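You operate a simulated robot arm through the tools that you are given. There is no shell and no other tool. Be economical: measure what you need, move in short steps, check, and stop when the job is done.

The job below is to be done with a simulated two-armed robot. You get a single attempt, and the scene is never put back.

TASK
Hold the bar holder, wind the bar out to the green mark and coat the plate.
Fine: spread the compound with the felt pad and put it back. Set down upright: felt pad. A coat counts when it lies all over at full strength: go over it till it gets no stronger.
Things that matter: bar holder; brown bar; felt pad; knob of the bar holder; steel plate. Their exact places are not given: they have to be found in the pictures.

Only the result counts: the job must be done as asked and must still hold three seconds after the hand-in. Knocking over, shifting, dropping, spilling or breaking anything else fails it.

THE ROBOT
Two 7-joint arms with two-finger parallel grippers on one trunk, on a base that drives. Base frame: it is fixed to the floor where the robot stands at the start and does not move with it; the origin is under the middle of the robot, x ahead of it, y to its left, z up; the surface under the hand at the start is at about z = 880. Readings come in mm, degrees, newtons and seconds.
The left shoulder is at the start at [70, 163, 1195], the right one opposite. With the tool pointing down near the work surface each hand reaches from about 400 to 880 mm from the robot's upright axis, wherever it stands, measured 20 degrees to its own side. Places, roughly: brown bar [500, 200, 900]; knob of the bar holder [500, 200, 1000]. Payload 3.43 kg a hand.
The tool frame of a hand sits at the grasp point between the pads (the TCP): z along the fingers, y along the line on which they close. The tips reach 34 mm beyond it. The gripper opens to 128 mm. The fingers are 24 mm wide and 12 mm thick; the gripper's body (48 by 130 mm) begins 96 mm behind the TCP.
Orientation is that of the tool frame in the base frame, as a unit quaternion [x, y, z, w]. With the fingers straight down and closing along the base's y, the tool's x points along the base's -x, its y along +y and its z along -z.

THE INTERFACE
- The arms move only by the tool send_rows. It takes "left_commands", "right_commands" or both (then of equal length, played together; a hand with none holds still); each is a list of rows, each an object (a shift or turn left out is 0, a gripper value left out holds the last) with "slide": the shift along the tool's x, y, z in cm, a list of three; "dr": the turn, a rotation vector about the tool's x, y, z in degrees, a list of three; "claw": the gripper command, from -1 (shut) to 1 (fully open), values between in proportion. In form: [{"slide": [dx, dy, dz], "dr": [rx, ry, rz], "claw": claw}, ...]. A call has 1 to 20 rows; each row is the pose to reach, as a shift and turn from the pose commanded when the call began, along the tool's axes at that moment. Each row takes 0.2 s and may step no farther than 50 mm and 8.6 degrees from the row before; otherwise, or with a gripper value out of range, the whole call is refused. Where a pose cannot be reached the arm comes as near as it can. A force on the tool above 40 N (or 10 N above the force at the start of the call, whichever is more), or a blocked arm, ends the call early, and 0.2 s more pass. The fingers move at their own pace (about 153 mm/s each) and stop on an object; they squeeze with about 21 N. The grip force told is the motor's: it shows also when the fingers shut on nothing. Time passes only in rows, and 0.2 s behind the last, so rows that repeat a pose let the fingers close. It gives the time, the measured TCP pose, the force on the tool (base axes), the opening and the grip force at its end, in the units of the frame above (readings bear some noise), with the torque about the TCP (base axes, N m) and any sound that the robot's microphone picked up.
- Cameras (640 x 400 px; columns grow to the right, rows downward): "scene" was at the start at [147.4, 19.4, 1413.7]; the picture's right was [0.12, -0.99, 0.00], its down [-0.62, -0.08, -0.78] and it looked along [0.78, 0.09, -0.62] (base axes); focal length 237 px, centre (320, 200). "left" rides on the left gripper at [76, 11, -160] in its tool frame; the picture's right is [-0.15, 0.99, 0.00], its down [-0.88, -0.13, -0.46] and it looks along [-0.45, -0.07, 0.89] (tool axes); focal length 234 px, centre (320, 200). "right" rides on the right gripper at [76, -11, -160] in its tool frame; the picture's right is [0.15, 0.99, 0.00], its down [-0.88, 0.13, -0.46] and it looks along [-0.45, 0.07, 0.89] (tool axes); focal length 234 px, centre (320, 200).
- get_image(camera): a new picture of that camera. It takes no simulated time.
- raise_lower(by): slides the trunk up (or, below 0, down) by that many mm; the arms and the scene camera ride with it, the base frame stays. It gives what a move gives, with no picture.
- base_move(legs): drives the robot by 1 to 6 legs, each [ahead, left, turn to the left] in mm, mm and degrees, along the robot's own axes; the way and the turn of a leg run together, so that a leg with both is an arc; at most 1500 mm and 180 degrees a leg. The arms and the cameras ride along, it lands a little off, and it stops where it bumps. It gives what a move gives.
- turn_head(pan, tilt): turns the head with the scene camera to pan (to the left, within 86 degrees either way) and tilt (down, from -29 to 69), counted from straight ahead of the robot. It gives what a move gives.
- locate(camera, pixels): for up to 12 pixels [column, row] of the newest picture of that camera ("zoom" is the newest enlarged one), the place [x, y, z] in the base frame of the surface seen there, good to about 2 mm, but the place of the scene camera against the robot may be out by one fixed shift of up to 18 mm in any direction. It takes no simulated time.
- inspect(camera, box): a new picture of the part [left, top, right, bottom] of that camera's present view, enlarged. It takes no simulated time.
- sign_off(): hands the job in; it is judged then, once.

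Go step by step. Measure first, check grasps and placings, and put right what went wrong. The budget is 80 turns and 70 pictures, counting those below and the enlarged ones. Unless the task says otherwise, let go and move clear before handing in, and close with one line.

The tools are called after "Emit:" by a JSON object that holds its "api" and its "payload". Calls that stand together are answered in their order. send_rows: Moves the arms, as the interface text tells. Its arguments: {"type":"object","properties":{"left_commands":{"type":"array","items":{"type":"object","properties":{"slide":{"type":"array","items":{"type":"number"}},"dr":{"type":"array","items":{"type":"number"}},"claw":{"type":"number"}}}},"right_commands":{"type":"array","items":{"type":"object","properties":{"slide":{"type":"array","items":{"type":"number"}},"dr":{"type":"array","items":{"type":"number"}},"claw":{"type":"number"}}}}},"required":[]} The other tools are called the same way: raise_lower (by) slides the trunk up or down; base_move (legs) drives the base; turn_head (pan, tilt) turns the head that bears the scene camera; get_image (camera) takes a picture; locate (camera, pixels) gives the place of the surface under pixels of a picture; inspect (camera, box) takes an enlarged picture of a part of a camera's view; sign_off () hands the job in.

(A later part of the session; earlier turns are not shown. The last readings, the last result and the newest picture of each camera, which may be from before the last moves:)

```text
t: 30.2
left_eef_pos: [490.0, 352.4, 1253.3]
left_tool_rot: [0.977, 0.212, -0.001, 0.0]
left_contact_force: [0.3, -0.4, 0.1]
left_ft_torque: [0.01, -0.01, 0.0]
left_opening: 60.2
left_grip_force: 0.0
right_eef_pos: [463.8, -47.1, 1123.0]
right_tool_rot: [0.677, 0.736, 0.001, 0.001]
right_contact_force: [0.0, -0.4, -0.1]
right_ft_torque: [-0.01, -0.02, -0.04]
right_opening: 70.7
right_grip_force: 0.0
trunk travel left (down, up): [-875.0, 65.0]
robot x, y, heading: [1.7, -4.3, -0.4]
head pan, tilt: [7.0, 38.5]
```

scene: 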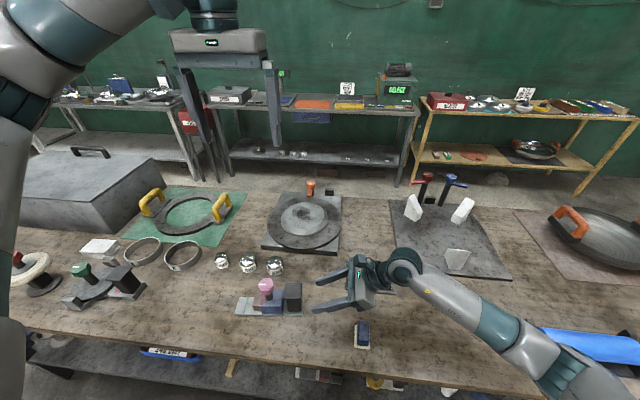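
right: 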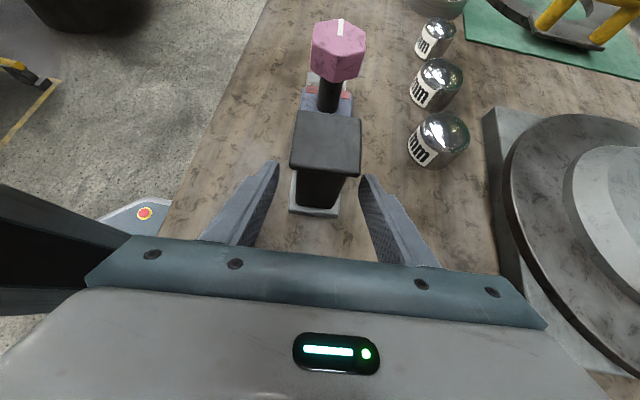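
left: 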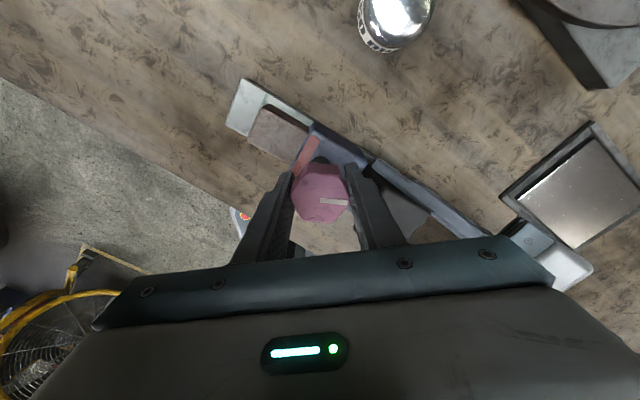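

Emit:
{"api": "send_rows", "payload": {"right_commands": [{"dr": [0, 0, -8.5], "slide": [-0.3, -0.4, 0.5]}, {"dr": [0, 0, -17], "slide": [-0.6, -0.8, 1]}, {"dr": [0, 0, -25.5], "slide": [-0.9, -1.2, 1.5]}, {"dr": [0, 0, -34], "slide": [-1.2, -1.6, 2]}, {"dr": [0, 0, -42.5], "slide": [-1.5, -2, 2.5]}, {"dr": [0, 0, -51], "slide": [-1.8, -2.4, 3]}, {"dr": [0, 0, -59.5], "slide": [-2.1, -2.8, 3.5]}, {"dr": [0, 0, -68], "slide": [-2.4, -3, 4]}, {"dr": [0, 0, -76.5], "slide": [-2.7, -3.2, 5]}, {"dr": [0, 0, -85.2], "slide": [-2.9, -3.4, 6]}, {"dr": [0, 0, -85.2], "slide": [-2.9, -3.4, 6]}]}}

Emit:
{"api": "inspect", "payload": {"camera": "right", "box": [200, 50, 440, 230]}}

```text
refused: row 10 steps farther than a row can; nothing moved
```

```text
2.22 times, centred on (320, 140) of right
```

zoom: 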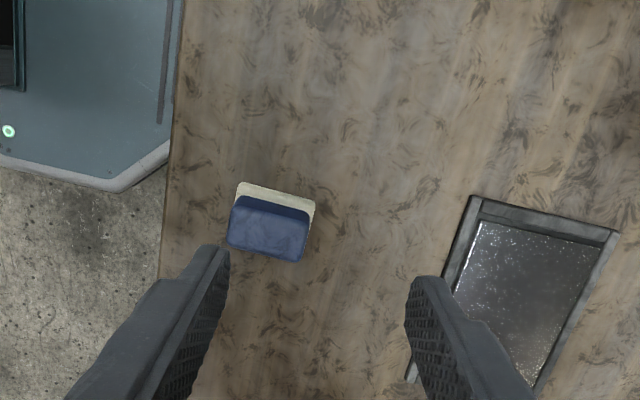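

Emit:
{"api": "send_rows", "payload": {"right_commands": [{"dr": [0, 0, -8.5], "slide": [-0.3, -0.4, 0.5]}, {"dr": [0, 0, -17], "slide": [-0.6, -0.8, 1]}, {"dr": [0, 0, -25.5], "slide": [-0.9, -1.2, 1.5]}, {"dr": [0, 0, -34], "slide": [-1.2, -1.6, 2]}, {"dr": [0, 0, -42.5], "slide": [-1.5, -2, 2.5]}, {"dr": [0, 0, -51], "slide": [-1.8, -2.4, 3]}, {"dr": [0, 0, -59.5], "slide": [-2.1, -2.8, 3.5]}, {"dr": [0, 0, -68], "slide": [-2.4, -3, 4]}, {"dr": [0, 0, -76.6], "slide": [-2.7, -3.2, 5]}, {"dr": [0, 0, -85.1], "slide": [-2.9, -3.4, 6]}, {"dr": [0, 0, -85.1], "slide": [-2.9, -3.4, 6]}]}}

Emit:
{"api": "inspect", "payload": {"camera": "right", "box": [220, 60, 420, 220]}}

```text
t: 32.6
left_eef_pos: [490.1, 351.4, 1254.1]
left_tool_rot: [0.977, 0.213, -0.001, 0.0]
left_contact_force: [-0.1, 0.2, 0.4]
left_ft_torque: [-0.01, -0.01, 0.0]
left_opening: 60.2
left_grip_force: 0.1
right_eef_pos: [432.5, -77.9, 1064.4]
right_tool_rot: [-0.001, 1.0, 0.0, 0.0]
right_contact_force: [0.2, 0.7, -0.4]
right_ft_torque: [0.03, -0.01, -0.03]
right_opening: 70.3
right_grip_force: 0.0
trunk travel left (down, up): [-875.0, 65.0]
robot x, y, heading: [0.5, -4.3, -0.4]
head pan, tilt: [7.0, 38.5]
```

```text
2.50 times, centred on (320, 140) of right
```

zoom: 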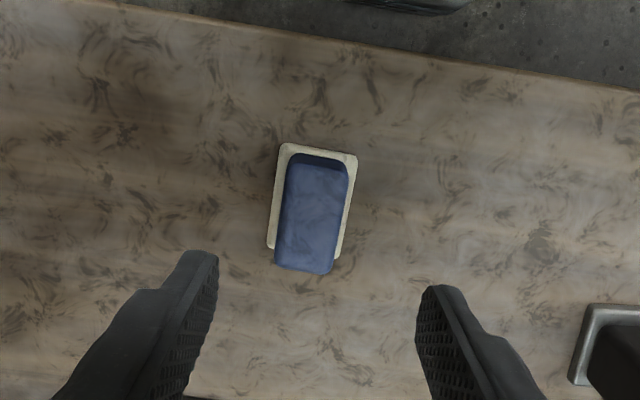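

Emit:
{"api": "locate", "payload": {"camera": "zoom", "pixels": [[290, 170], [346, 176], [277, 258], [332, 268], [310, 220], [286, 147], [354, 156], [270, 245], [340, 250]]}}

```text
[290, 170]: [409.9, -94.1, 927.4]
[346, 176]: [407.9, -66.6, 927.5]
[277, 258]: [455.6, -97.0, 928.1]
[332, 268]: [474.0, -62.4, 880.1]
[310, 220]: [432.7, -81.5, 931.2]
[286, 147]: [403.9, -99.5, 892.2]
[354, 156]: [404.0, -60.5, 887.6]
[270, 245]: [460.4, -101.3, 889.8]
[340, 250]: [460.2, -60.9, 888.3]
```

The pad handle is centred at (433,−81), top z 930, with the felt around z 880–891. I'll descend to z 930 and grip the handle.

Emit:
{"api": "send_rows", "payload": {"right_commands": [{"slide": [0, -0.3, 4]}, {"slide": [0, -0.3, 8]}, {"slide": [0, -0.3, 11]}, {"slide": [0, -0.3, 13.3]}, {"slide": [0, -0.3, 13.3]}, {"slide": [0, -0.3, 13.3], "claw": -1}, {"slide": [0, -0.3, 13.3], "claw": -1}, {"slide": [0, -0.3, 13.3], "claw": -1}]}}

```text
t: 34.4
left_eef_pos: [490.7, 352.2, 1253.0]
left_tool_rot: [0.977, 0.212, -0.001, 0.001]
left_contact_force: [-0.5, -0.6, 0.0]
left_ft_torque: [0.02, -0.01, -0.03]
left_opening: 60.0
left_grip_force: 0.1
right_eef_pos: [432.9, -80.7, 929.9]
right_tool_rot: [0.001, 1.0, 0.0, 0.0]
right_contact_force: [-2.0, 1.1, 1.0]
right_ft_torque: [0.01, -0.01, 0.03]
right_opening: 31.1
right_grip_force: 21.0
trunk travel left (down, up): [-875.0, 65.0]
robot x, y, heading: [1.8, -5.8, -0.5]
head pan, tilt: [7.0, 38.5]
```

Pad is gripped (31 mm). I'll lift it, move the left hand further away, and carry the pad toward the bar at (485,262).

Emit:
{"api": "send_rows", "payload": {"left_commands": [{"slide": [1.6, -3.6, 0]}, {"slide": [3.3, -7.3, 0]}, {"slide": [5, -10.9, 0]}, {"slide": [6.6, -14.6, 0]}, {"slide": [8.3, -18.2, 0]}, {"slide": [8.3, -18.2, 0]}, {"slide": [8.3, -18.2, 0]}, {"slide": [8.3, -18.2, 0]}, {"slide": [8.3, -18.2, 0]}, {"slide": [8.3, -18.2, 0]}, {"slide": [8.3, -18.2, 0]}, {"slide": [8.3, -18.2, 0]}, {"slide": [8.3, -18.2, 0]}, {"slide": [8.3, -18.2, 0]}], "right_commands": [{"slide": [0, 0, -4]}, {"slide": [0, 0, -8]}, {"slide": [0, 0, -12]}, {"slide": [0, 0, -16]}, {"slide": [0, 0, -18]}, {"slide": [-0.7, 4.3, -18]}, {"slide": [-1.4, 8.6, -18]}, {"slide": [-2, 12.9, -18]}, {"slide": [-2.7, 17.2, -18]}, {"slide": [-3.4, 21.5, -18]}, {"slide": [-4, 25.8, -18]}, {"slide": [-4.6, 30.1, -18]}, {"slide": [-5.2, 34.3, -18]}, {"slide": [-5.2, 34.3, -18]}]}}

Emit:
{"api": "get_image", "payload": {"camera": "scene"}}

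```text
t: 37.4
left_eef_pos: [491.0, 551.3, 1253.2]
left_tool_rot: [0.977, 0.213, -0.001, 0.0]
left_contact_force: [-0.5, -1.0, 0.4]
left_ft_torque: [0.02, 0.0, 0.03]
left_opening: 60.3
left_grip_force: 0.1
right_eef_pos: [486.0, 262.6, 1111.2]
right_tool_rot: [0.0, 1.0, 0.002, 0.0]
right_contact_force: [-0.3, -0.4, -1.4]
right_ft_torque: [0.02, 0.02, 0.0]
right_opening: 31.2
right_grip_force: 20.9
trunk travel left (down, up): [-875.0, 65.0]
robot x, y, heading: [-0.7, -2.8, -0.5]
head pan, tilt: [7.0, 38.5]
```

```text
35 pictures are left
```

scene: 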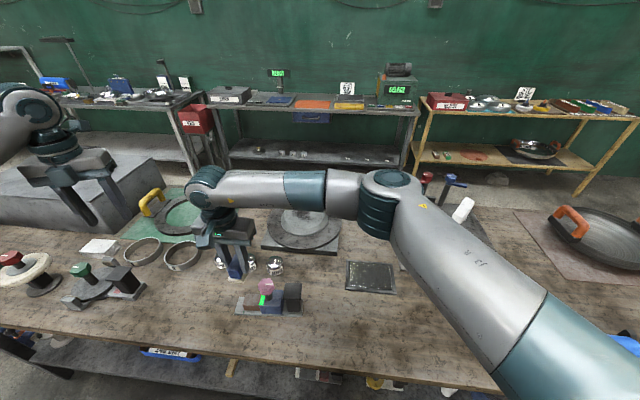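

Arm reaches fine. I'll lower the pad onto the bar top (contact expected at TCP z≈978).

Emit:
{"api": "send_rows", "payload": {"right_commands": [{"slide": [0, 0, 4]}, {"slide": [0, 0, 8]}, {"slide": [0, 0, 11]}, {"slide": [0, 0, 12.5]}, {"slide": [0, 0, 12.9]}, {"slide": [0, 0, 13.1]}, {"slide": [0, 0, 13.3]}, {"slide": [0, 0, 13.4]}, {"slide": [0, 0, 13.4]}]}}

Emit:
{"api": "inspect", "payload": {"camera": "scene", "box": [190, 230, 330, 330]}}

```text
t: 39.4
left_eef_pos: [490.1, 551.0, 1253.8]
left_tool_rot: [0.977, 0.213, -0.001, 0.001]
left_contact_force: [-0.6, 0.1, -0.2]
left_ft_torque: [-0.02, 0.02, -0.02]
left_opening: 60.0
left_grip_force: 0.0
right_eef_pos: [486.0, 262.1, 976.2]
right_tool_rot: [0.001, 1.0, 0.001, 0.001]
right_contact_force: [0.1, 0.4, 5.0]
right_ft_torque: [-0.11, -0.02, -0.03]
right_opening: 31.5
right_grip_force: 20.7
trunk travel left (down, up): [-875.0, 65.0]
robot x, y, heading: [1.2, -2.3, -0.5]
head pan, tilt: [7.0, 38.5]
```

```text
4.00 times, centred on (260, 280) of scene
```

zoom: 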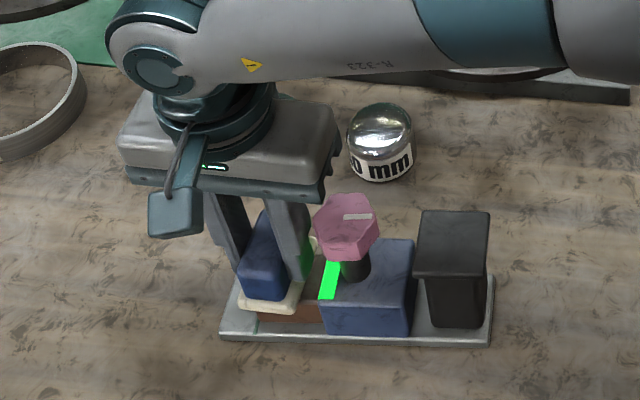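

Contact at 5 N, and the strip is still green. I'll rub gently ±6 mm to load the felt, then lift and check the holder.

Emit:
{"api": "send_rows", "payload": {"right_commands": [{"slide": [0.3, 0, 0]}, {"slide": [0.6, 0, 0]}, {"slide": [0.3, 0, 0]}, {"slide": [0, 0, 0]}, {"slide": [-0.3, 0, 0]}, {"slide": [-0.6, 0, 0]}, {"slide": [-0.3, 0, 0]}, {"slide": [0, 0, 0]}, {"slide": [0.3, 0, 0]}, {"slide": [0.6, 0, 0]}, {"slide": [0, 0, 0]}, {"slide": [-0.6, 0, 0]}, {"slide": [0, 0, 0]}, {"slide": [0, 0, -4]}, {"slide": [0, 0, -8]}, {"slide": [0, 0, -12]}, {"slide": [0, 0, -13]}]}}

Emit:
{"api": "inspect", "payload": {"camera": "scene", "box": [190, 220, 330, 330]}}

Emit:
{"api": "inspect", "payload": {"camera": "left", "box": [0, 0, 640, 400]}}

```text
t: 43.0
left_eef_pos: [489.8, 551.2, 1253.4]
left_tool_rot: [0.977, 0.212, -0.001, 0.001]
left_contact_force: [-1.2, 0.4, -0.1]
left_ft_torque: [0.02, -0.03, 0.01]
left_opening: 60.3
left_grip_force: 0.1
right_eef_pos: [485.2, 261.8, 1106.7]
right_tool_rot: [0.001, 1.0, 0.0, -0.001]
right_contact_force: [0.4, 0.6, -0.7]
right_ft_torque: [-0.01, 0.0, -0.02]
right_opening: 31.1
right_grip_force: 21.1
trunk travel left (down, up): [-875.0, 65.0]
robot x, y, heading: [2.3, -3.3, -0.4]
head pan, tilt: [7.0, 38.5]
```

```text
3.64 times, centred on (260, 275) of scene
```

zoom: 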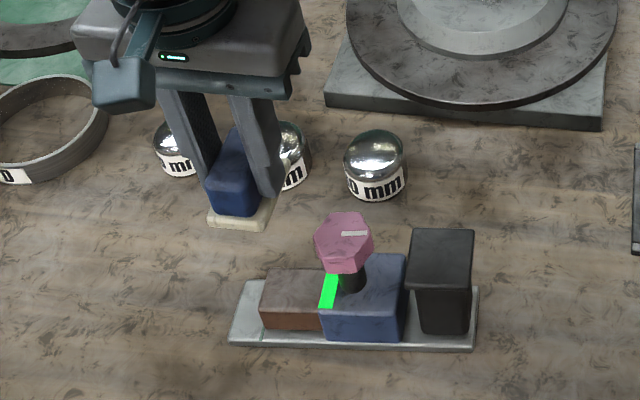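

```text
1.00 times, centred on (320, 200) of left (not enlarged: the box is as wide or as high as the picture)
```

zoom: 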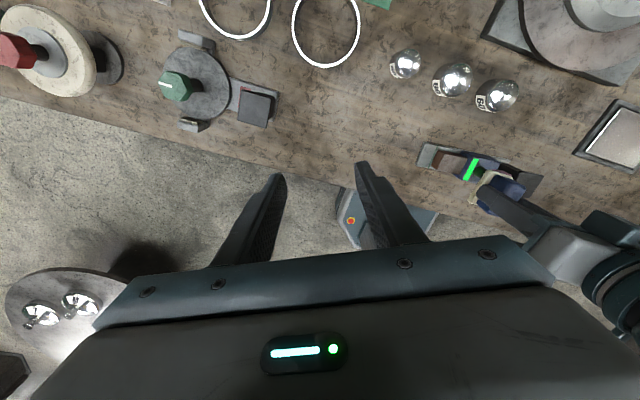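

Strip still green and holder in place. I'll carry the pad over toward the plate and measure it.

Emit:
{"api": "send_rows", "payload": {"right_commands": [{"slide": [-0.5, -4.3, 0]}, {"slide": [-1, -8.6, 0]}, {"slide": [-1.5, -12.9, 0]}, {"slide": [-2, -17.2, 0]}, {"slide": [-3.5, -21.5, 0]}, {"slide": [-5, -25.5, 0]}, {"slide": [-6.5, -29.5, 0]}, {"slide": [-8.5, -33.5, 0]}, {"slide": [-10.5, -37.2, 0]}, {"slide": [-10.5, -37.2, 0]}]}}

Emit:
{"api": "get_image", "payload": {"camera": "right"}}

Emit:
{"api": "inspect", "payload": {"camera": "scene", "box": [310, 230, 430, 320]}}

```text
t: 45.2
left_eef_pos: [490.5, 552.6, 1253.6]
left_tool_rot: [0.977, 0.212, 0.0, 0.001]
left_contact_force: [0.1, 0.8, -1.2]
left_ft_torque: [-0.01, 0.02, 0.0]
left_opening: 60.3
left_grip_force: 0.1
right_eef_pos: [589.2, -109.6, 1106.0]
right_tool_rot: [0.001, 1.0, 0.001, 0.0]
right_contact_force: [0.6, 0.9, -1.0]
right_ft_torque: [-0.04, 0.01, 0.06]
right_opening: 31.3
right_grip_force: 21.2
trunk travel left (down, up): [-875.0, 65.0]
robot x, y, heading: [-2.0, -5.2, -0.3]
head pan, tilt: [7.0, 38.5]
```

```text
31 pictures are left
```

right: 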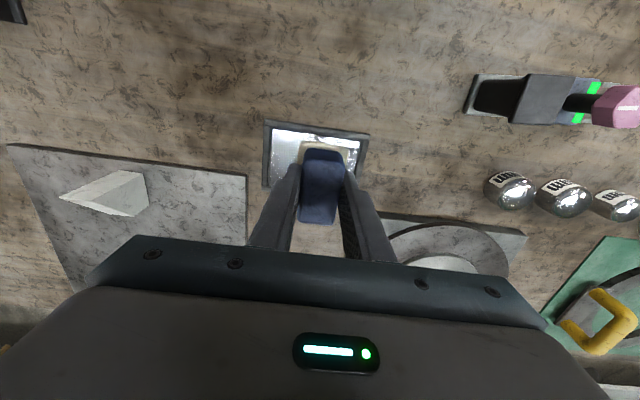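

```text
4.44 times, centred on (370, 275) of scene
```

zoom: 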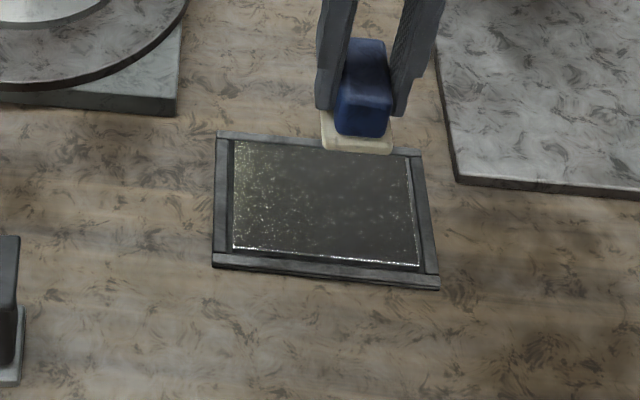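

Emit:
{"api": "locate", "payload": {"camera": "zoom", "pixels": [[236, 143], [410, 160], [418, 264], [233, 247], [330, 200], [430, 282], [214, 262], [220, 200], [330, 268], [220, 135], [425, 156], [425, 220]]}}

Emit:
{"api": "locate", "payload": {"camera": "right", "pixels": [[267, 125], [366, 138], [275, 131], [358, 142], [268, 183], [285, 145], [320, 125]]}}

```text
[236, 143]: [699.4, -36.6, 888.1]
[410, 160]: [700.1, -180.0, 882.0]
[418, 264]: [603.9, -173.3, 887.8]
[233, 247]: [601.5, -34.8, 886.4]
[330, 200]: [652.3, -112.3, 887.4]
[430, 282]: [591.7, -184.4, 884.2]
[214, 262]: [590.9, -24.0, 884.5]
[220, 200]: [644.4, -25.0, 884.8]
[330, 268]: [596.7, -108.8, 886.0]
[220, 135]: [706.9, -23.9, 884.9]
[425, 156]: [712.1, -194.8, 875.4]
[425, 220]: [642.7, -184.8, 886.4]
```

```text
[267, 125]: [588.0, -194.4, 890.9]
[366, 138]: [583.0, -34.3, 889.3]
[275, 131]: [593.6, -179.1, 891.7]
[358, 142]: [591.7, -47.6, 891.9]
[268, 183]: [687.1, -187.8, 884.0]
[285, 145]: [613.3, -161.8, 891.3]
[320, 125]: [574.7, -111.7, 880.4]
```

The steel spans about x 593–691, y −183…−45 at z≈891.5, slightly proud of its frame. I'll lower the pad onto its near-left corner and read the force.

Emit:
{"api": "send_rows", "payload": {"right_commands": [{"slide": [-0.7, 1.3, 4]}, {"slide": [-1.5, 2.6, 8]}, {"slide": [-2.2, 3.9, 11]}, {"slide": [-2.9, 4.8, 14]}, {"slide": [-2.9, 4.8, 15.8]}, {"slide": [-2.9, 4.8, 16.3]}, {"slide": [-2.9, 4.8, 16.6]}, {"slide": [-2.9, 4.8, 16.6]}]}}

```text
t: 47.0
left_eef_pos: [490.0, 552.3, 1253.6]
left_tool_rot: [0.977, 0.212, -0.001, 0.001]
left_contact_force: [-0.4, 0.0, 0.3]
left_ft_torque: [0.01, -0.01, 0.0]
left_opening: 60.5
left_grip_force: 0.0
right_eef_pos: [618.3, -61.8, 941.1]
right_tool_rot: [0.002, 1.0, 0.0, 0.001]
right_contact_force: [0.5, -1.2, 7.0]
right_ft_torque: [-0.14, 0.08, 0.01]
right_opening: 31.3
right_grip_force: 20.9
trunk travel left (down, up): [-875.0, 65.0]
robot x, y, heading: [0.3, -3.2, -0.4]
head pan, tilt: [7.0, 38.5]
```

7 N contact. First wiping pass: three lanes over the plate.

Emit:
{"api": "send_rows", "payload": {"right_commands": [{"slide": [0, -2, 0]}, {"slide": [0, -4, 0]}, {"slide": [0, -6, 0]}, {"slide": [0, -8, 0]}, {"slide": [0, -10.5, 0]}, {"slide": [-1.2, -10.5, 0]}, {"slide": [-2.4, -10.5, 0]}, {"slide": [-2.4, -8, 0]}, {"slide": [-2.4, -6, 0]}, {"slide": [-2.4, -4, 0]}, {"slide": [-2.4, -2, 0]}, {"slide": [-2.4, 0, 0]}, {"slide": [-3.6, 0, 0]}, {"slide": [-4.8, 0, 0]}, {"slide": [-4.8, -2, 0]}, {"slide": [-4.8, -4, 0]}, {"slide": [-4.8, -6, 0]}, {"slide": [-4.8, -8, 0]}, {"slide": [-4.8, -10.5, 0]}, {"slide": [-4.8, -10.5, 0]}]}}

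Emit:
{"api": "inspect", "payload": {"camera": "scene", "box": [310, 230, 430, 320]}}

```text
t: 51.2
left_eef_pos: [490.2, 553.4, 1253.5]
left_tool_rot: [0.977, 0.212, -0.001, 0.001]
left_contact_force: [-1.0, 0.5, -0.1]
left_ft_torque: [0.0, 0.02, 0.02]
left_opening: 60.0
left_grip_force: 0.0
right_eef_pos: [665.0, -167.5, 941.5]
right_tool_rot: [0.002, 1.0, 0.0, 0.002]
right_contact_force: [1.3, -0.4, 11.9]
right_ft_torque: [0.0, 0.03, 0.05]
right_opening: 31.1
right_grip_force: 20.5
trunk travel left (down, up): [-875.0, 65.0]
robot x, y, heading: [-3.5, -0.9, -0.4]
head pan, tilt: [7.0, 38.5]
```

```text
4.44 times, centred on (370, 275) of scene
```

zoom: 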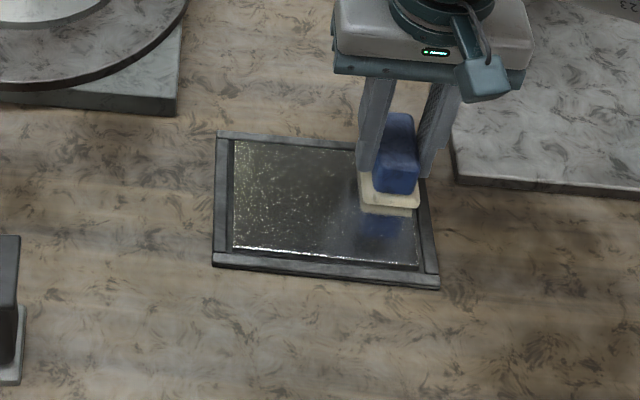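

No coat is visible on the plate yet. I'll lift clear and look closely at the plate and the felt's edge from the hand camera.

Emit:
{"api": "send_rows", "payload": {"right_commands": [{"slide": [0, 0, -3]}, {"slide": [2, 0, -7]}, {"slide": [5, 0, -11]}, {"slide": [9, 0, -14]}, {"slide": [13, 0, -17]}, {"slide": [13, 0, -17]}]}}

Emit:
{"api": "get_image", "payload": {"camera": "right"}}

Emit:
{"api": "inspect", "payload": {"camera": "scene", "box": [310, 230, 450, 330]}}

```text
t: 52.6
left_eef_pos: [492.0, 551.5, 1251.6]
left_tool_rot: [0.977, 0.212, -0.001, 0.0]
left_contact_force: [0.1, -0.7, -0.1]
left_ft_torque: [0.02, 0.02, -0.03]
left_opening: 60.2
left_grip_force: 0.2
right_eef_pos: [536.8, -166.1, 1109.7]
right_tool_rot: [0.002, 1.0, 0.001, 0.0]
right_contact_force: [0.3, -0.5, -1.5]
right_ft_torque: [0.02, 0.02, -0.02]
right_opening: 31.4
right_grip_force: 21.1
trunk travel left (down, up): [-875.0, 65.0]
robot x, y, heading: [-3.1, -1.2, -0.4]
head pan, tilt: [7.0, 38.5]
```

```text
28 pictures are left
```

right: 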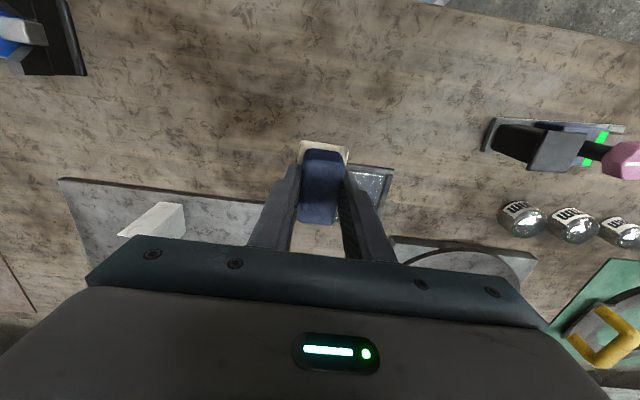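

```text
4.00 times, centred on (380, 280) of scene
```

zoom: 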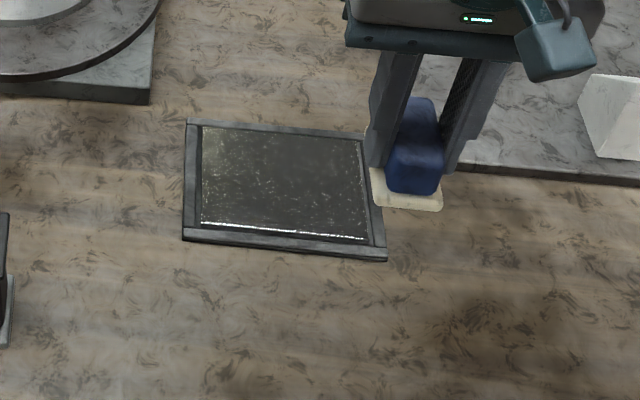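

No coat, so the felt may not have taken compound. I'll raise the pad and tilt its underside toward the scene camera.

Emit:
{"api": "send_rows", "payload": {"right_commands": [{"dr": [0, 6, 0], "slide": [0, 0.5, -4.5]}, {"dr": [0, 12, 0], "slide": [0, 1, -9]}, {"dr": [0, 18, 0], "slide": [0, 1.5, -13.5]}, {"dr": [0, 24, 0], "slide": [0, 2, -18]}, {"dr": [0, 30, 0], "slide": [0, 2.5, -22.5]}, {"dr": [0, 36, 0], "slide": [0, 3, -27]}, {"dr": [0, 42, 0], "slide": [0, 3.5, -31.5]}, {"dr": [0, 48, 0], "slide": [0, 4, -36]}, {"dr": [0, 54, 0], "slide": [0, 4, -38]}, {"dr": [0, 54, 0], "slide": [0, 4, -38]}]}}

Emit:
{"api": "get_image", "payload": {"camera": "scene"}}

```text
t: 54.8
left_eef_pos: [488.5, 552.2, 1253.0]
left_tool_rot: [0.977, 0.213, -0.001, 0.001]
left_contact_force: [1.0, 0.1, -0.2]
left_ft_torque: [0.06, -0.07, -0.04]
left_opening: 60.1
left_grip_force: 0.1
right_eef_pos: [488.3, -147.1, 1415.5]
right_tool_rot: [-0.001, 0.891, 0.002, -0.454]
right_contact_force: [-0.8, 0.4, 0.5]
right_ft_torque: [-0.02, -0.08, 0.03]
right_opening: 31.1
right_grip_force: 21.1
right hand out of reach, approached as far as the arm can: row 8, 9, 10
trunk travel left (down, up): [-875.0, 65.0]
robot x, y, heading: [0.3, -5.1, -0.1]
head pan, tilt: [7.0, 38.5]
```

```text
26 pictures are left
```

scene: 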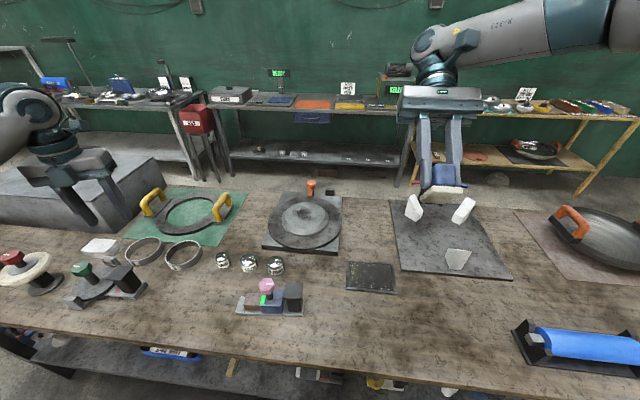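

Emit:
{"api": "inspect", "payload": {"camera": "scene", "box": [405, 150, 485, 210]}}

Emit:
{"api": "inspect", "payload": {"camera": "scene", "box": [330, 250, 410, 305]}}

```text
6.67 times, centred on (445, 180) of scene
```

zoom: 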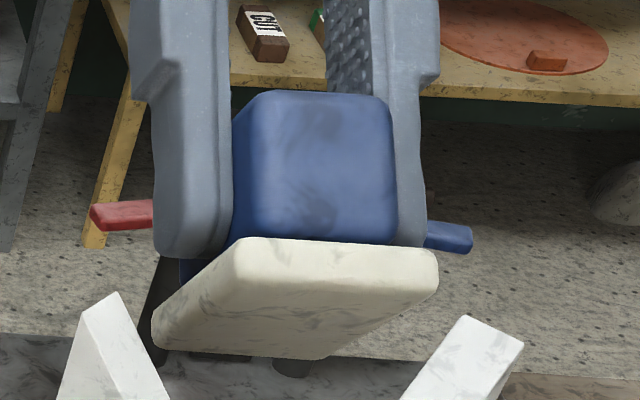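

```text
7.27 times, centred on (370, 278) of scene
```

zoom: 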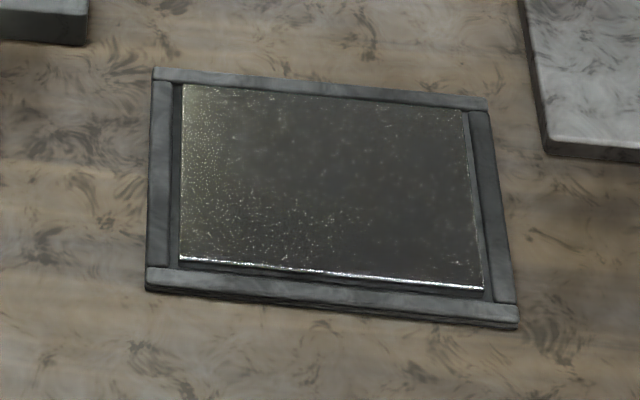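

The felt is still clean, so the light dab didn't load it. I'll go back to the bar and rub with more force and longer strokes.

Emit:
{"api": "send_rows", "payload": {"right_commands": [{"dr": [0, -5, 0], "slide": [-2, 3.4, 1.5]}, {"dr": [0, -10, 0], "slide": [-4, 6.8, 3]}, {"dr": [0, -15, 0], "slide": [-6.1, 10.2, 4.5]}, {"dr": [0, -20, 0], "slide": [-8.2, 13.6, 6.1]}, {"dr": [0, -25, 0], "slide": [-10.2, 17, 7.6]}, {"dr": [0, -30, 0], "slide": [-12.2, 20.4, 9.1]}, {"dr": [0, -35, 0], "slide": [-14.3, 23.8, 10.6]}, {"dr": [0, -40, 0], "slide": [-16.3, 27.2, 12.1]}, {"dr": [0, -45, 0], "slide": [-18.3, 30.6, 13.6]}, {"dr": [0, -50, 0], "slide": [-20.4, 34, 15.1]}, {"dr": [0, -54, 0], "slide": [-22.5, 37.4, 16.6]}, {"dr": [0, -54, 0], "slide": [-24.5, 40.9, 18.2]}, {"dr": [0, -54, 0], "slide": [-24.5, 40.9, 18.2]}]}}

Emit:
{"api": "inspect", "payload": {"camera": "right", "box": [200, 60, 440, 260]}}

```text
t: 57.6
left_eef_pos: [489.9, 551.6, 1253.2]
left_tool_rot: [0.977, 0.213, -0.001, 0.001]
left_contact_force: [0.0, 0.5, 0.4]
left_ft_torque: [0.0, -0.02, 0.02]
left_opening: 60.3
left_grip_force: 0.1
right_eef_pos: [486.6, 260.3, 1111.3]
right_tool_rot: [0.001, 1.0, 0.002, 0.001]
right_contact_force: [-0.6, 0.2, -1.2]
right_ft_torque: [-0.06, 0.03, 0.01]
right_opening: 31.3
right_grip_force: 20.2
trunk travel left (down, up): [-875.0, 65.0]
robot x, y, heading: [2.1, 0.4, -0.4]
head pan, tilt: [7.0, 38.5]
```

```text
2.00 times, centred on (320, 160) of right
```

zoom: 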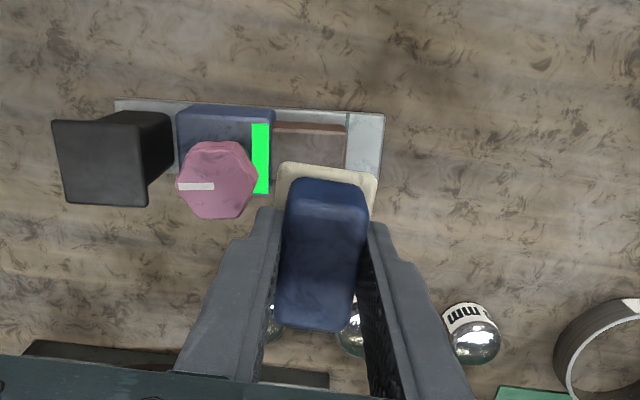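

Aligned over the bar. Lowering with firmer press and stroking ±12 mm.

Emit:
{"api": "send_rows", "payload": {"right_commands": [{"slide": [0, 0, 4.5]}, {"slide": [0, 0, 9]}, {"slide": [0, 0, 12.5]}, {"slide": [0, 0, 13.2]}, {"slide": [0, 0, 13.6]}, {"slide": [0.6, 0, 13.6]}, {"slide": [1.2, 0, 13.6]}, {"slide": [0.6, 0, 13.6]}, {"slide": [0, 0, 13.6]}, {"slide": [-0.6, 0, 13.6]}, {"slide": [-1.2, 0, 13.6]}, {"slide": [-0.6, 0, 13.6]}, {"slide": [0, 0, 13.6]}, {"slide": [0.6, 0, 13.6]}, {"slide": [1.2, 0, 13.6]}, {"slide": [0.6, 0, 13.6]}, {"slide": [0, 0, 13.6]}, {"slide": [-0.6, 0, 13.6]}, {"slide": [-1.2, 0, 13.6]}, {"slide": [0, 0, 13.6]}]}}

Emit:
{"api": "inspect", "payload": {"camera": "scene", "box": [200, 240, 320, 330]}}

```text
t: 61.8
left_eef_pos: [491.5, 551.2, 1253.4]
left_tool_rot: [0.977, 0.213, 0.0, 0.001]
left_contact_force: [-1.4, -0.2, -0.3]
left_ft_torque: [-0.02, 0.0, -0.01]
left_opening: 60.3
left_grip_force: 0.1
right_eef_pos: [484.9, 261.7, 975.3]
right_tool_rot: [0.0, 1.0, 0.0, 0.001]
right_contact_force: [0.2, 0.3, -0.4]
right_ft_torque: [0.01, 0.04, 0.02]
right_opening: 31.1
right_grip_force: 21.1
trunk travel left (down, up): [-875.0, 65.0]
robot x, y, heading: [-1.4, -0.8, -0.3]
head pan, tilt: [7.0, 38.5]
```

```text
4.44 times, centred on (260, 285) of scene
```

zoom: 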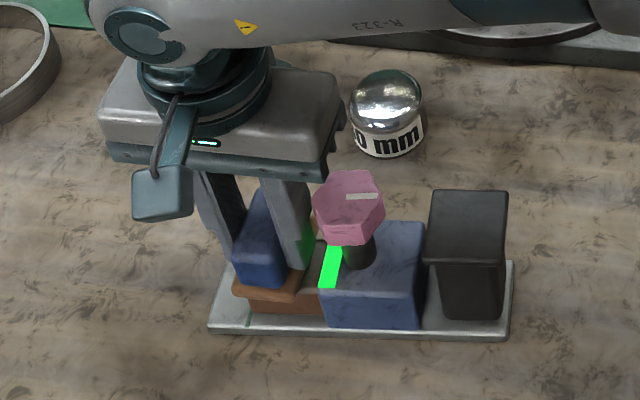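

The felt has turned brown, so it's loaded, and the strip is still green. I'll lift and carry it to the plate's near-left corner.

Emit:
{"api": "send_rows", "payload": {"right_commands": [{"slide": [0, 0, -4]}, {"slide": [0, 0, -8]}, {"slide": [0, 0, -12]}, {"slide": [-0.5, -4, -13]}, {"slide": [-1, -8.5, -13]}, {"slide": [-1.5, -13, -13]}, {"slide": [-2, -17.5, -13]}, {"slide": [-4, -21.5, -13]}, {"slide": [-7, -25, -13]}, {"slide": [-10, -28.5, -13]}, {"slide": [-13.3, -32.2, -13]}, {"slide": [-13.3, -32.2, -9]}, {"slide": [-13.3, -32.2, -5]}, {"slide": [-13.3, -32.2, -1]}, {"slide": [-13.3, -32.2, 2]}, {"slide": [-13.3, -32.2, 3]}, {"slide": [-13.3, -32.2, 3.5]}, {"slide": [-13.3, -32.2, 3.5]}]}}

```text
t: 65.6
left_eef_pos: [489.7, 551.7, 1252.7]
left_tool_rot: [0.977, 0.212, -0.001, 0.001]
left_contact_force: [0.3, 0.2, -0.4]
left_ft_torque: [0.0, -0.02, 0.0]
left_opening: 60.1
left_grip_force: 0.0
right_eef_pos: [618.7, -61.6, 939.9]
right_tool_rot: [0.0, 1.0, 0.0, 0.0]
right_contact_force: [0.3, 0.7, -1.5]
right_ft_torque: [-0.02, 0.03, -0.02]
right_opening: 31.1
right_grip_force: 20.2
trunk travel left (down, up): [-875.0, 65.0]
robot x, y, heading: [0.0, -4.1, -0.3]
head pan, tilt: [7.0, 38.5]
```

No contact yet (the pad slipped slightly up in the grip), so I'll press 4 mm lower and wipe three lanes.

Emit:
{"api": "send_rows", "payload": {"right_commands": [{"slide": [0, 0, 0.2]}, {"slide": [0, 0, 0.4]}, {"slide": [0, -2.5, 0.4]}, {"slide": [0, -5, 0.4]}, {"slide": [0, -7.5, 0.4]}, {"slide": [0, -10.5, 0.4]}, {"slide": [-1.2, -10.5, 0.4]}, {"slide": [-2.4, -10.5, 0.4]}, {"slide": [-2.4, -7.5, 0.4]}, {"slide": [-2.4, -5, 0.4]}, {"slide": [-2.4, -2.5, 0.4]}, {"slide": [-2.4, 0, 0.4]}, {"slide": [-3.6, 0, 0.4]}, {"slide": [-4.8, 0, 0.4]}, {"slide": [-4.8, -2.5, 0.4]}, {"slide": [-4.8, -5, 0.4]}, {"slide": [-4.8, -7.5, 0.4]}, {"slide": [-4.8, -10.5, 0.4]}, {"slide": [-4.8, -10.5, 0.4]}]}}

Emit:
{"api": "inspect", "payload": {"camera": "scene", "box": [320, 240, 420, 310]}}

```text
t: 69.6
left_eef_pos: [488.8, 552.2, 1252.3]
left_tool_rot: [0.977, 0.213, 0.0, 0.001]
left_contact_force: [0.7, 0.3, 0.9]
left_ft_torque: [0.01, -0.01, -0.05]
left_opening: 60.4
left_grip_force: 0.0
right_eef_pos: [664.9, -166.9, 937.5]
right_tool_rot: [0.0, 1.0, 0.001, 0.002]
right_contact_force: [0.5, 0.8, 15.4]
right_ft_torque: [0.02, 0.03, 0.14]
right_opening: 31.3
right_grip_force: 20.5
trunk travel left (down, up): [-875.0, 65.0]
robot x, y, heading: [-1.2, -1.3, -0.5]
head pan, tilt: [7.0, 38.5]
```

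```text
5.71 times, centred on (370, 275) of scene
```

zoom: 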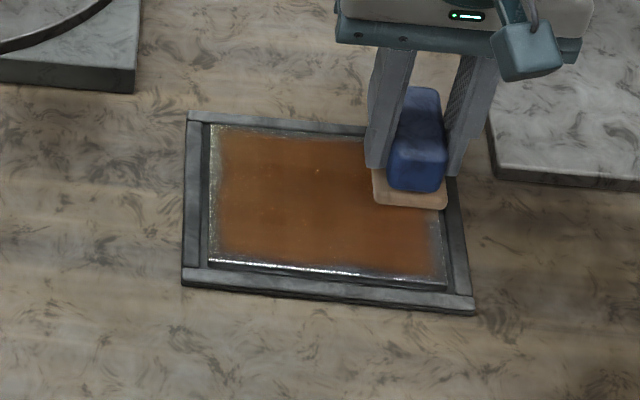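

The plate now has a brown coat, but a thin band along the edges is bare and the felt has paled. I'll reload: lift and return to the bar.

Emit:
{"api": "send_rows", "payload": {"right_commands": [{"slide": [0, 0, -4]}, {"slide": [0, 0, -8]}, {"slide": [0, 0, -12]}, {"slide": [0, 0, -16]}, {"slide": [3, 3, -17]}, {"slide": [6, 6.5, -17]}, {"slide": [9, 10, -17]}, {"slide": [12, 13.5, -17]}, {"slide": [14.5, 17.5, -17]}, {"slide": [16.5, 21.5, -17]}, {"slide": [17.5, 26, -17]}, {"slide": [18, 30.5, -17]}, {"slide": [18, 35, -17]}, {"slide": [18, 39.5, -17]}, {"slide": [18, 42.9, -17]}, {"slide": [18, 42.9, -13]}, {"slide": [18, 42.9, -9]}, {"slide": [18, 42.9, -5]}, {"slide": [18, 42.9, -4.2]}, {"slide": [18, 42.9, -4.2]}]}}

Emit:
{"api": "inspect", "payload": {"camera": "scene", "box": [320, 240, 420, 310]}}

```text
t: 73.8
left_eef_pos: [491.4, 550.9, 1253.0]
left_tool_rot: [0.977, 0.212, -0.001, 0.001]
left_contact_force: [-0.1, 0.1, -0.1]
left_ft_torque: [-0.01, -0.01, 0.02]
left_opening: 60.4
left_grip_force: 0.0
right_eef_pos: [487.1, 263.7, 980.6]
right_tool_rot: [0.001, 1.0, 0.001, 0.0]
right_contact_force: [-0.1, -0.4, 0.5]
right_ft_torque: [0.0, 0.01, 0.03]
right_opening: 31.0
right_grip_force: 20.8
trunk travel left (down, up): [-875.0, 65.0]
robot x, y, heading: [-1.3, -3.8, -0.4]
head pan, tilt: [7.0, 38.5]
```

```text
5.71 times, centred on (370, 275) of scene
```

zoom: 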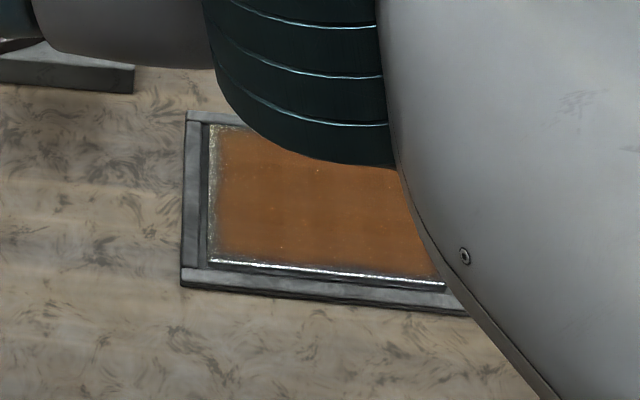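

At z 980.6 just above the bar. I'll press down ~8 mm and rub again.

Emit:
{"api": "send_rows", "payload": {"right_commands": [{"slide": [0, 0, 0.4]}, {"slide": [0, 0, 0.8]}, {"slide": [0.6, 0, 0.8]}, {"slide": [1.2, 0, 0.8]}, {"slide": [0.6, 0, 0.8]}, {"slide": [0, 0, 0.8]}, {"slide": [-0.6, 0, 0.8]}, {"slide": [-1.2, 0, 0.8]}, {"slide": [-0.6, 0, 0.8]}, {"slide": [0, 0, 0.8]}, {"slide": [0.6, 0, 0.8]}, {"slide": [1.2, 0, 0.8]}, {"slide": [0.6, 0, 0.8]}, {"slide": [0, 0, 0.8]}, {"slide": [-0.6, 0, 0.8]}, {"slide": [-1.2, 0, 0.8]}, {"slide": [0, 0, 0.8]}, {"slide": [0, 0, 0.8]}]}}

Emit:
{"api": "inspect", "payload": {"camera": "scene", "box": [200, 240, 320, 330]}}

```text
t: 76.0
left_eef_pos: [492.2, 550.4, 1253.8]
left_tool_rot: [0.977, 0.213, 0.0, 0.001]
left_contact_force: [0.2, -0.4, 0.0]
left_ft_torque: [-0.03, 0.01, 0.01]
left_opening: 59.9
left_grip_force: 0.0
right_eef_pos: [490.4, 261.2, 974.3]
right_tool_rot: [0.004, 1.0, 0.001, 0.004]
right_contact_force: [-0.1, -2.4, 11.0]
right_ft_torque: [-0.18, 0.25, 0.05]
right_opening: 31.3
right_grip_force: 20.8
trunk travel left (down, up): [-875.0, 65.0]
robot x, y, heading: [2.5, -0.1, -0.4]
head pan, tilt: [7.0, 38.5]
stopped in row 11 (right hand): the force on the tool passed its limit at 41 N (the readings are from after the stop); the commanded pose is now the measured one
```

```text
4.44 times, centred on (260, 285) of scene
```

zoom: 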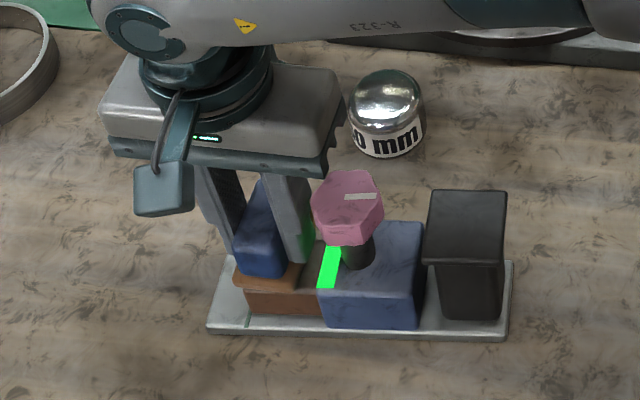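

Felt is brown again; the press spiked to 41 N, so I'll press less in future. Now over to the plate, starting at its near-left edge (608,−48).

Emit:
{"api": "send_rows", "payload": {"right_commands": [{"slide": [0, 0, -4]}, {"slide": [0, 0, -8]}, {"slide": [0, 0, -12]}, {"slide": [-0.5, -4, -13]}, {"slide": [-1, -8.5, -13]}, {"slide": [-1.5, -13, -13]}, {"slide": [-2, -17.5, -13]}, {"slide": [-4, -21.5, -13]}, {"slide": [-7, -25, -13]}, {"slide": [-10, -28.5, -13]}, {"slide": [-11.8, -30.9, -13]}, {"slide": [-11.8, -30.9, -9]}, {"slide": [-11.8, -30.9, -5]}, {"slide": [-11.8, -30.9, -1]}, {"slide": [-11.8, -30.9, 2]}, {"slide": [-11.8, -30.9, 3]}, {"slide": [-11.8, -30.9, 3.4]}, {"slide": [-11.8, -30.9, 3.6]}, {"slide": [-11.8, -30.9, 3.6]}]}}

```text
t: 80.0
left_eef_pos: [491.2, 550.7, 1253.2]
left_tool_rot: [0.977, 0.212, 0.0, 0.001]
left_contact_force: [0.4, 0.2, -0.7]
left_ft_torque: [0.01, 0.03, 0.0]
left_opening: 60.2
left_grip_force: 0.1
right_eef_pos: [607.9, -48.6, 937.4]
right_tool_rot: [0.004, 1.0, 0.002, 0.004]
right_contact_force: [2.1, -0.7, 6.6]
right_ft_torque: [-0.14, 0.08, 0.01]
right_opening: 31.0
right_grip_force: 21.4
trunk travel left (down, up): [-875.0, 65.0]
robot x, y, heading: [1.5, -5.3, -0.3]
head pan, tilt: [7.0, 38.5]
```

6.6 N contact. I'll wipe around the perimeter: near edge, right edge, far edge, left edge.

Emit:
{"api": "send_rows", "payload": {"right_commands": [{"slide": [0, 0, 0.1]}, {"slide": [0, -2.3, 0.1]}, {"slide": [0, -4.6, 0.1]}, {"slide": [0, -6.9, 0.1]}, {"slide": [0, -9.2, 0.1]}, {"slide": [0, -11.4, 0.1]}, {"slide": [0, -13.4, 0.1]}, {"slide": [-2.3, -13.4, 0.1]}, {"slide": [-4.6, -13.4, 0.1]}, {"slide": [-6.8, -13.4, 0.1]}, {"slide": [-6.8, -11.2, 0.1]}, {"slide": [-6.8, -9, 0.1]}, {"slide": [-6.8, -6.8, 0.1]}, {"slide": [-6.8, -4.5, 0.1]}, {"slide": [-6.8, -2.2, 0.1]}, {"slide": [-6.8, 0, 0.1]}, {"slide": [-4.5, 0, 0.1]}, {"slide": [-2.2, 0, 0.1]}, {"slide": [0, 0, 0.1]}, {"slide": [0, 0, 0.1]}]}}

Emit:
{"api": "inspect", "payload": {"camera": "scene", "box": [320, 240, 420, 310]}}

```text
t: 84.2
left_eef_pos: [490.0, 552.0, 1253.1]
left_tool_rot: [0.977, 0.212, 0.0, 0.001]
left_contact_force: [0.3, -0.2, 0.1]
left_ft_torque: [-0.02, -0.02, 0.0]
left_opening: 60.3
left_grip_force: 0.0
right_eef_pos: [607.3, -47.5, 937.7]
right_tool_rot: [0.002, 1.0, 0.001, 0.005]
right_contact_force: [8.3, 1.0, 25.6]
right_ft_torque: [-0.27, -0.14, 0.07]
right_opening: 31.2
right_grip_force: 21.5
trunk travel left (down, up): [-875.0, 65.0]
robot x, y, heading: [-0.5, -1.0, -0.6]
head pan, tilt: [7.0, 38.5]
```

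```text
5.71 times, centred on (370, 275) of scene
```

zoom: 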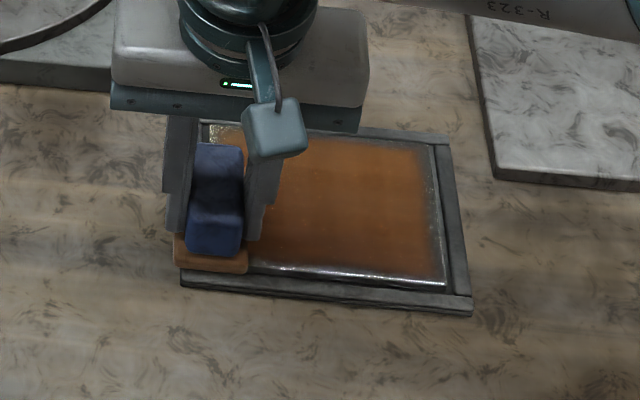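

The −y edge and parts of the near/far edges remain thin. I'll lift a bit and measure where the bare bands lie.

Emit:
{"api": "send_rows", "payload": {"right_commands": [{"slide": [0, 0, -3]}, {"slide": [0, 2, -7]}, {"slide": [3, 5, -11]}, {"slide": [6, 8, -14]}, {"slide": [6, 8, -14]}]}}

Emit:
{"api": "inspect", "payload": {"camera": "scene", "box": [335, 250, 415, 305]}}

Emit:
{"api": "locate", "payload": {"camera": "zoom", "pixels": [[240, 100], [420, 115], [440, 270], [150, 250], [145, 100], [300, 200]]}}

```text
refused: row 3 steps farther than a row can; nothing moved
```

```text
7.27 times, centred on (375, 278) of scene
```

zoom: 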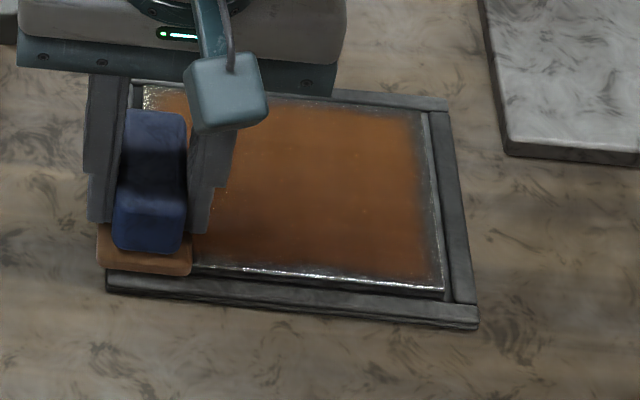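

```text
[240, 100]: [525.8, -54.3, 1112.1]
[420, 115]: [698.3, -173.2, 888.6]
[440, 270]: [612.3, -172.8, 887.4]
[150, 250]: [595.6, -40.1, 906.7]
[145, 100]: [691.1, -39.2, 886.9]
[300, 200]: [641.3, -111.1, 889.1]
```

The edges look only partly coated, since each got a single pass. The felt still holds compound, so I'll repeat perimeter passes with extra strokes on the −y edge.

Emit:
{"api": "send_rows", "payload": {"right_commands": [{"slide": [0, -2.7, -0.05]}, {"slide": [0, -5.4, -0.05]}, {"slide": [0, -8.1, -0.05]}, {"slide": [0, -10.8, -0.05]}, {"slide": [0, -13.4, -0.05]}, {"slide": [-3.4, -13.4, -0.05]}, {"slide": [-6.8, -13.4, -0.05]}, {"slide": [-3.4, -13.4, -0.05]}, {"slide": [0, -13.4, -0.05]}, {"slide": [-3.4, -13.4, -0.05]}, {"slide": [-6.8, -13.4, -0.05]}, {"slide": [-6.8, -10.8, -0.05]}, {"slide": [-6.8, -8.1, -0.05]}, {"slide": [-6.8, -5.4, -0.05]}, {"slide": [-6.8, -2.7, -0.05]}, {"slide": [-6.8, 0, -0.05]}, {"slide": [-3.4, 0, -0.05]}, {"slide": [0, 0, -0.05]}, {"slide": [0, 0, -3]}, {"slide": [2, 2, -6]}]}}

Emit:
{"api": "inspect", "payload": {"camera": "scene", "box": [335, 250, 415, 305]}}

```text
t: 88.4
left_eef_pos: [490.3, 551.9, 1252.5]
left_tool_rot: [0.977, 0.213, -0.001, 0.001]
left_contact_force: [0.1, -0.1, -0.3]
left_ft_torque: [-0.03, -0.03, 0.01]
left_opening: 60.2
left_grip_force: 0.1
right_eef_pos: [585.4, -25.5, 996.0]
right_tool_rot: [0.003, 1.0, 0.001, 0.004]
right_contact_force: [-1.0, 0.2, -0.7]
right_ft_torque: [-0.02, -0.02, 0.03]
right_opening: 31.1
right_grip_force: 20.9
trunk travel left (down, up): [-875.0, 65.0]
robot x, y, heading: [-2.8, 0.0, -0.3]
head pan, tilt: [7.0, 38.5]
```

```text
7.27 times, centred on (375, 278) of scene
```

zoom: 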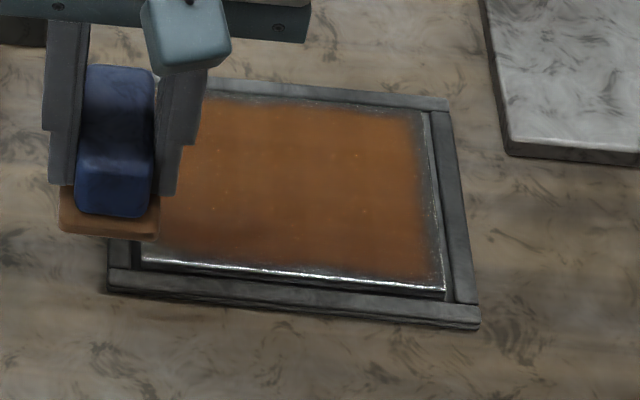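

The band along the edges hardly changed, so it may be only how the border is drawn. I'll view the plate from the hand camera close up.

Emit:
{"api": "send_rows", "payload": {"right_commands": [{"slide": [2, -1, -3]}, {"slide": [4, -2.5, -6]}, {"slide": [6, -4, -9]}, {"slide": [8, -5.5, -12]}, {"slide": [10, -7, -14]}, {"slide": [12, -8.5, -16]}, {"slide": [14, -8.5, -18]}, {"slide": [14, -8.5, -18]}]}}

Emit:
{"api": "inspect", "payload": {"camera": "right", "box": [220, 120, 420, 270]}}

Emit:
{"api": "inspect", "payload": {"camera": "scene", "box": [335, 250, 415, 305]}}

```text
t: 90.2
left_eef_pos: [491.8, 552.1, 1253.4]
left_tool_rot: [0.977, 0.212, -0.002, -0.001]
left_contact_force: [0.1, 0.3, 0.2]
left_ft_torque: [-0.01, 0.01, 0.02]
left_opening: 60.2
left_grip_force: 0.1
right_eef_pos: [445.2, -111.4, 1175.0]
right_tool_rot: [0.002, 1.0, 0.002, 0.004]
right_contact_force: [-0.6, 0.5, -0.2]
right_ft_torque: [0.01, -0.01, 0.0]
right_opening: 31.1
right_grip_force: 21.0
trunk travel left (down, up): [-875.0, 65.0]
robot x, y, heading: [-0.5, -4.8, -0.4]
head pan, tilt: [7.0, 38.5]
```

```text
2.67 times, centred on (320, 195) of right
```

zoom: 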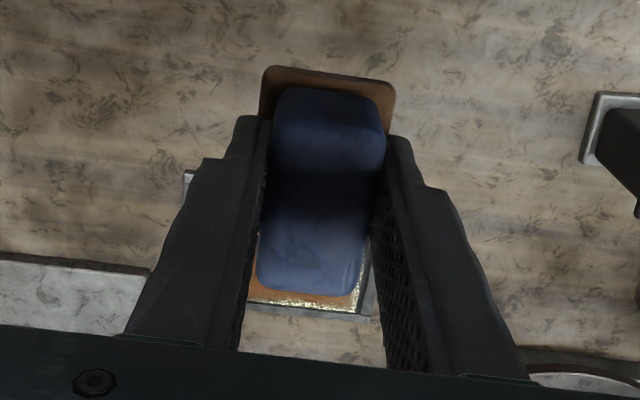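

```text
7.27 times, centred on (375, 278) of scene
```

zoom: 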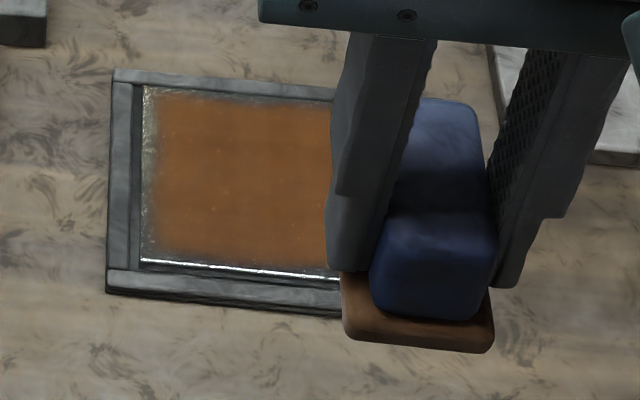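

All sides show the same ~6 mm drawn border even where the pad passed repeatedly, and the felt is still richly loaded. I'll do one more full pass to see whether the coat gets any stronger.

Emit:
{"api": "send_rows", "payload": {"right_commands": [{"slide": [-3, 1.2, 3]}, {"slide": [-6, 2.4, 6]}, {"slide": [-9, 3.6, 9]}, {"slide": [-12, 4.8, 12]}, {"slide": [-14.5, 5.6, 15.5]}, {"slide": [-16.3, 6.3, 19]}, {"slide": [-16.3, 6.3, 22]}, {"slide": [-16.3, 6.3, 23.2]}, {"slide": [-16.3, 6.3, 23.7]}, {"slide": [-16.3, 6.3, 23.7]}]}}

```text
t: 92.4
left_eef_pos: [492.7, 551.4, 1253.0]
left_tool_rot: [0.977, 0.212, -0.001, 0.0]
left_contact_force: [-0.1, -0.1, -0.9]
left_ft_torque: [0.06, 0.01, -0.03]
left_opening: 60.3
left_grip_force: 0.1
right_eef_pos: [609.5, -48.7, 938.8]
right_tool_rot: [0.003, 1.0, 0.003, 0.003]
right_contact_force: [0.0, -1.0, -0.7]
right_ft_torque: [-0.02, -0.01, 0.0]
right_opening: 31.5
right_grip_force: 21.0
trunk travel left (down, up): [-875.0, 65.0]
robot x, y, heading: [-1.4, -2.3, -0.3]
head pan, tilt: [7.0, 38.5]
```

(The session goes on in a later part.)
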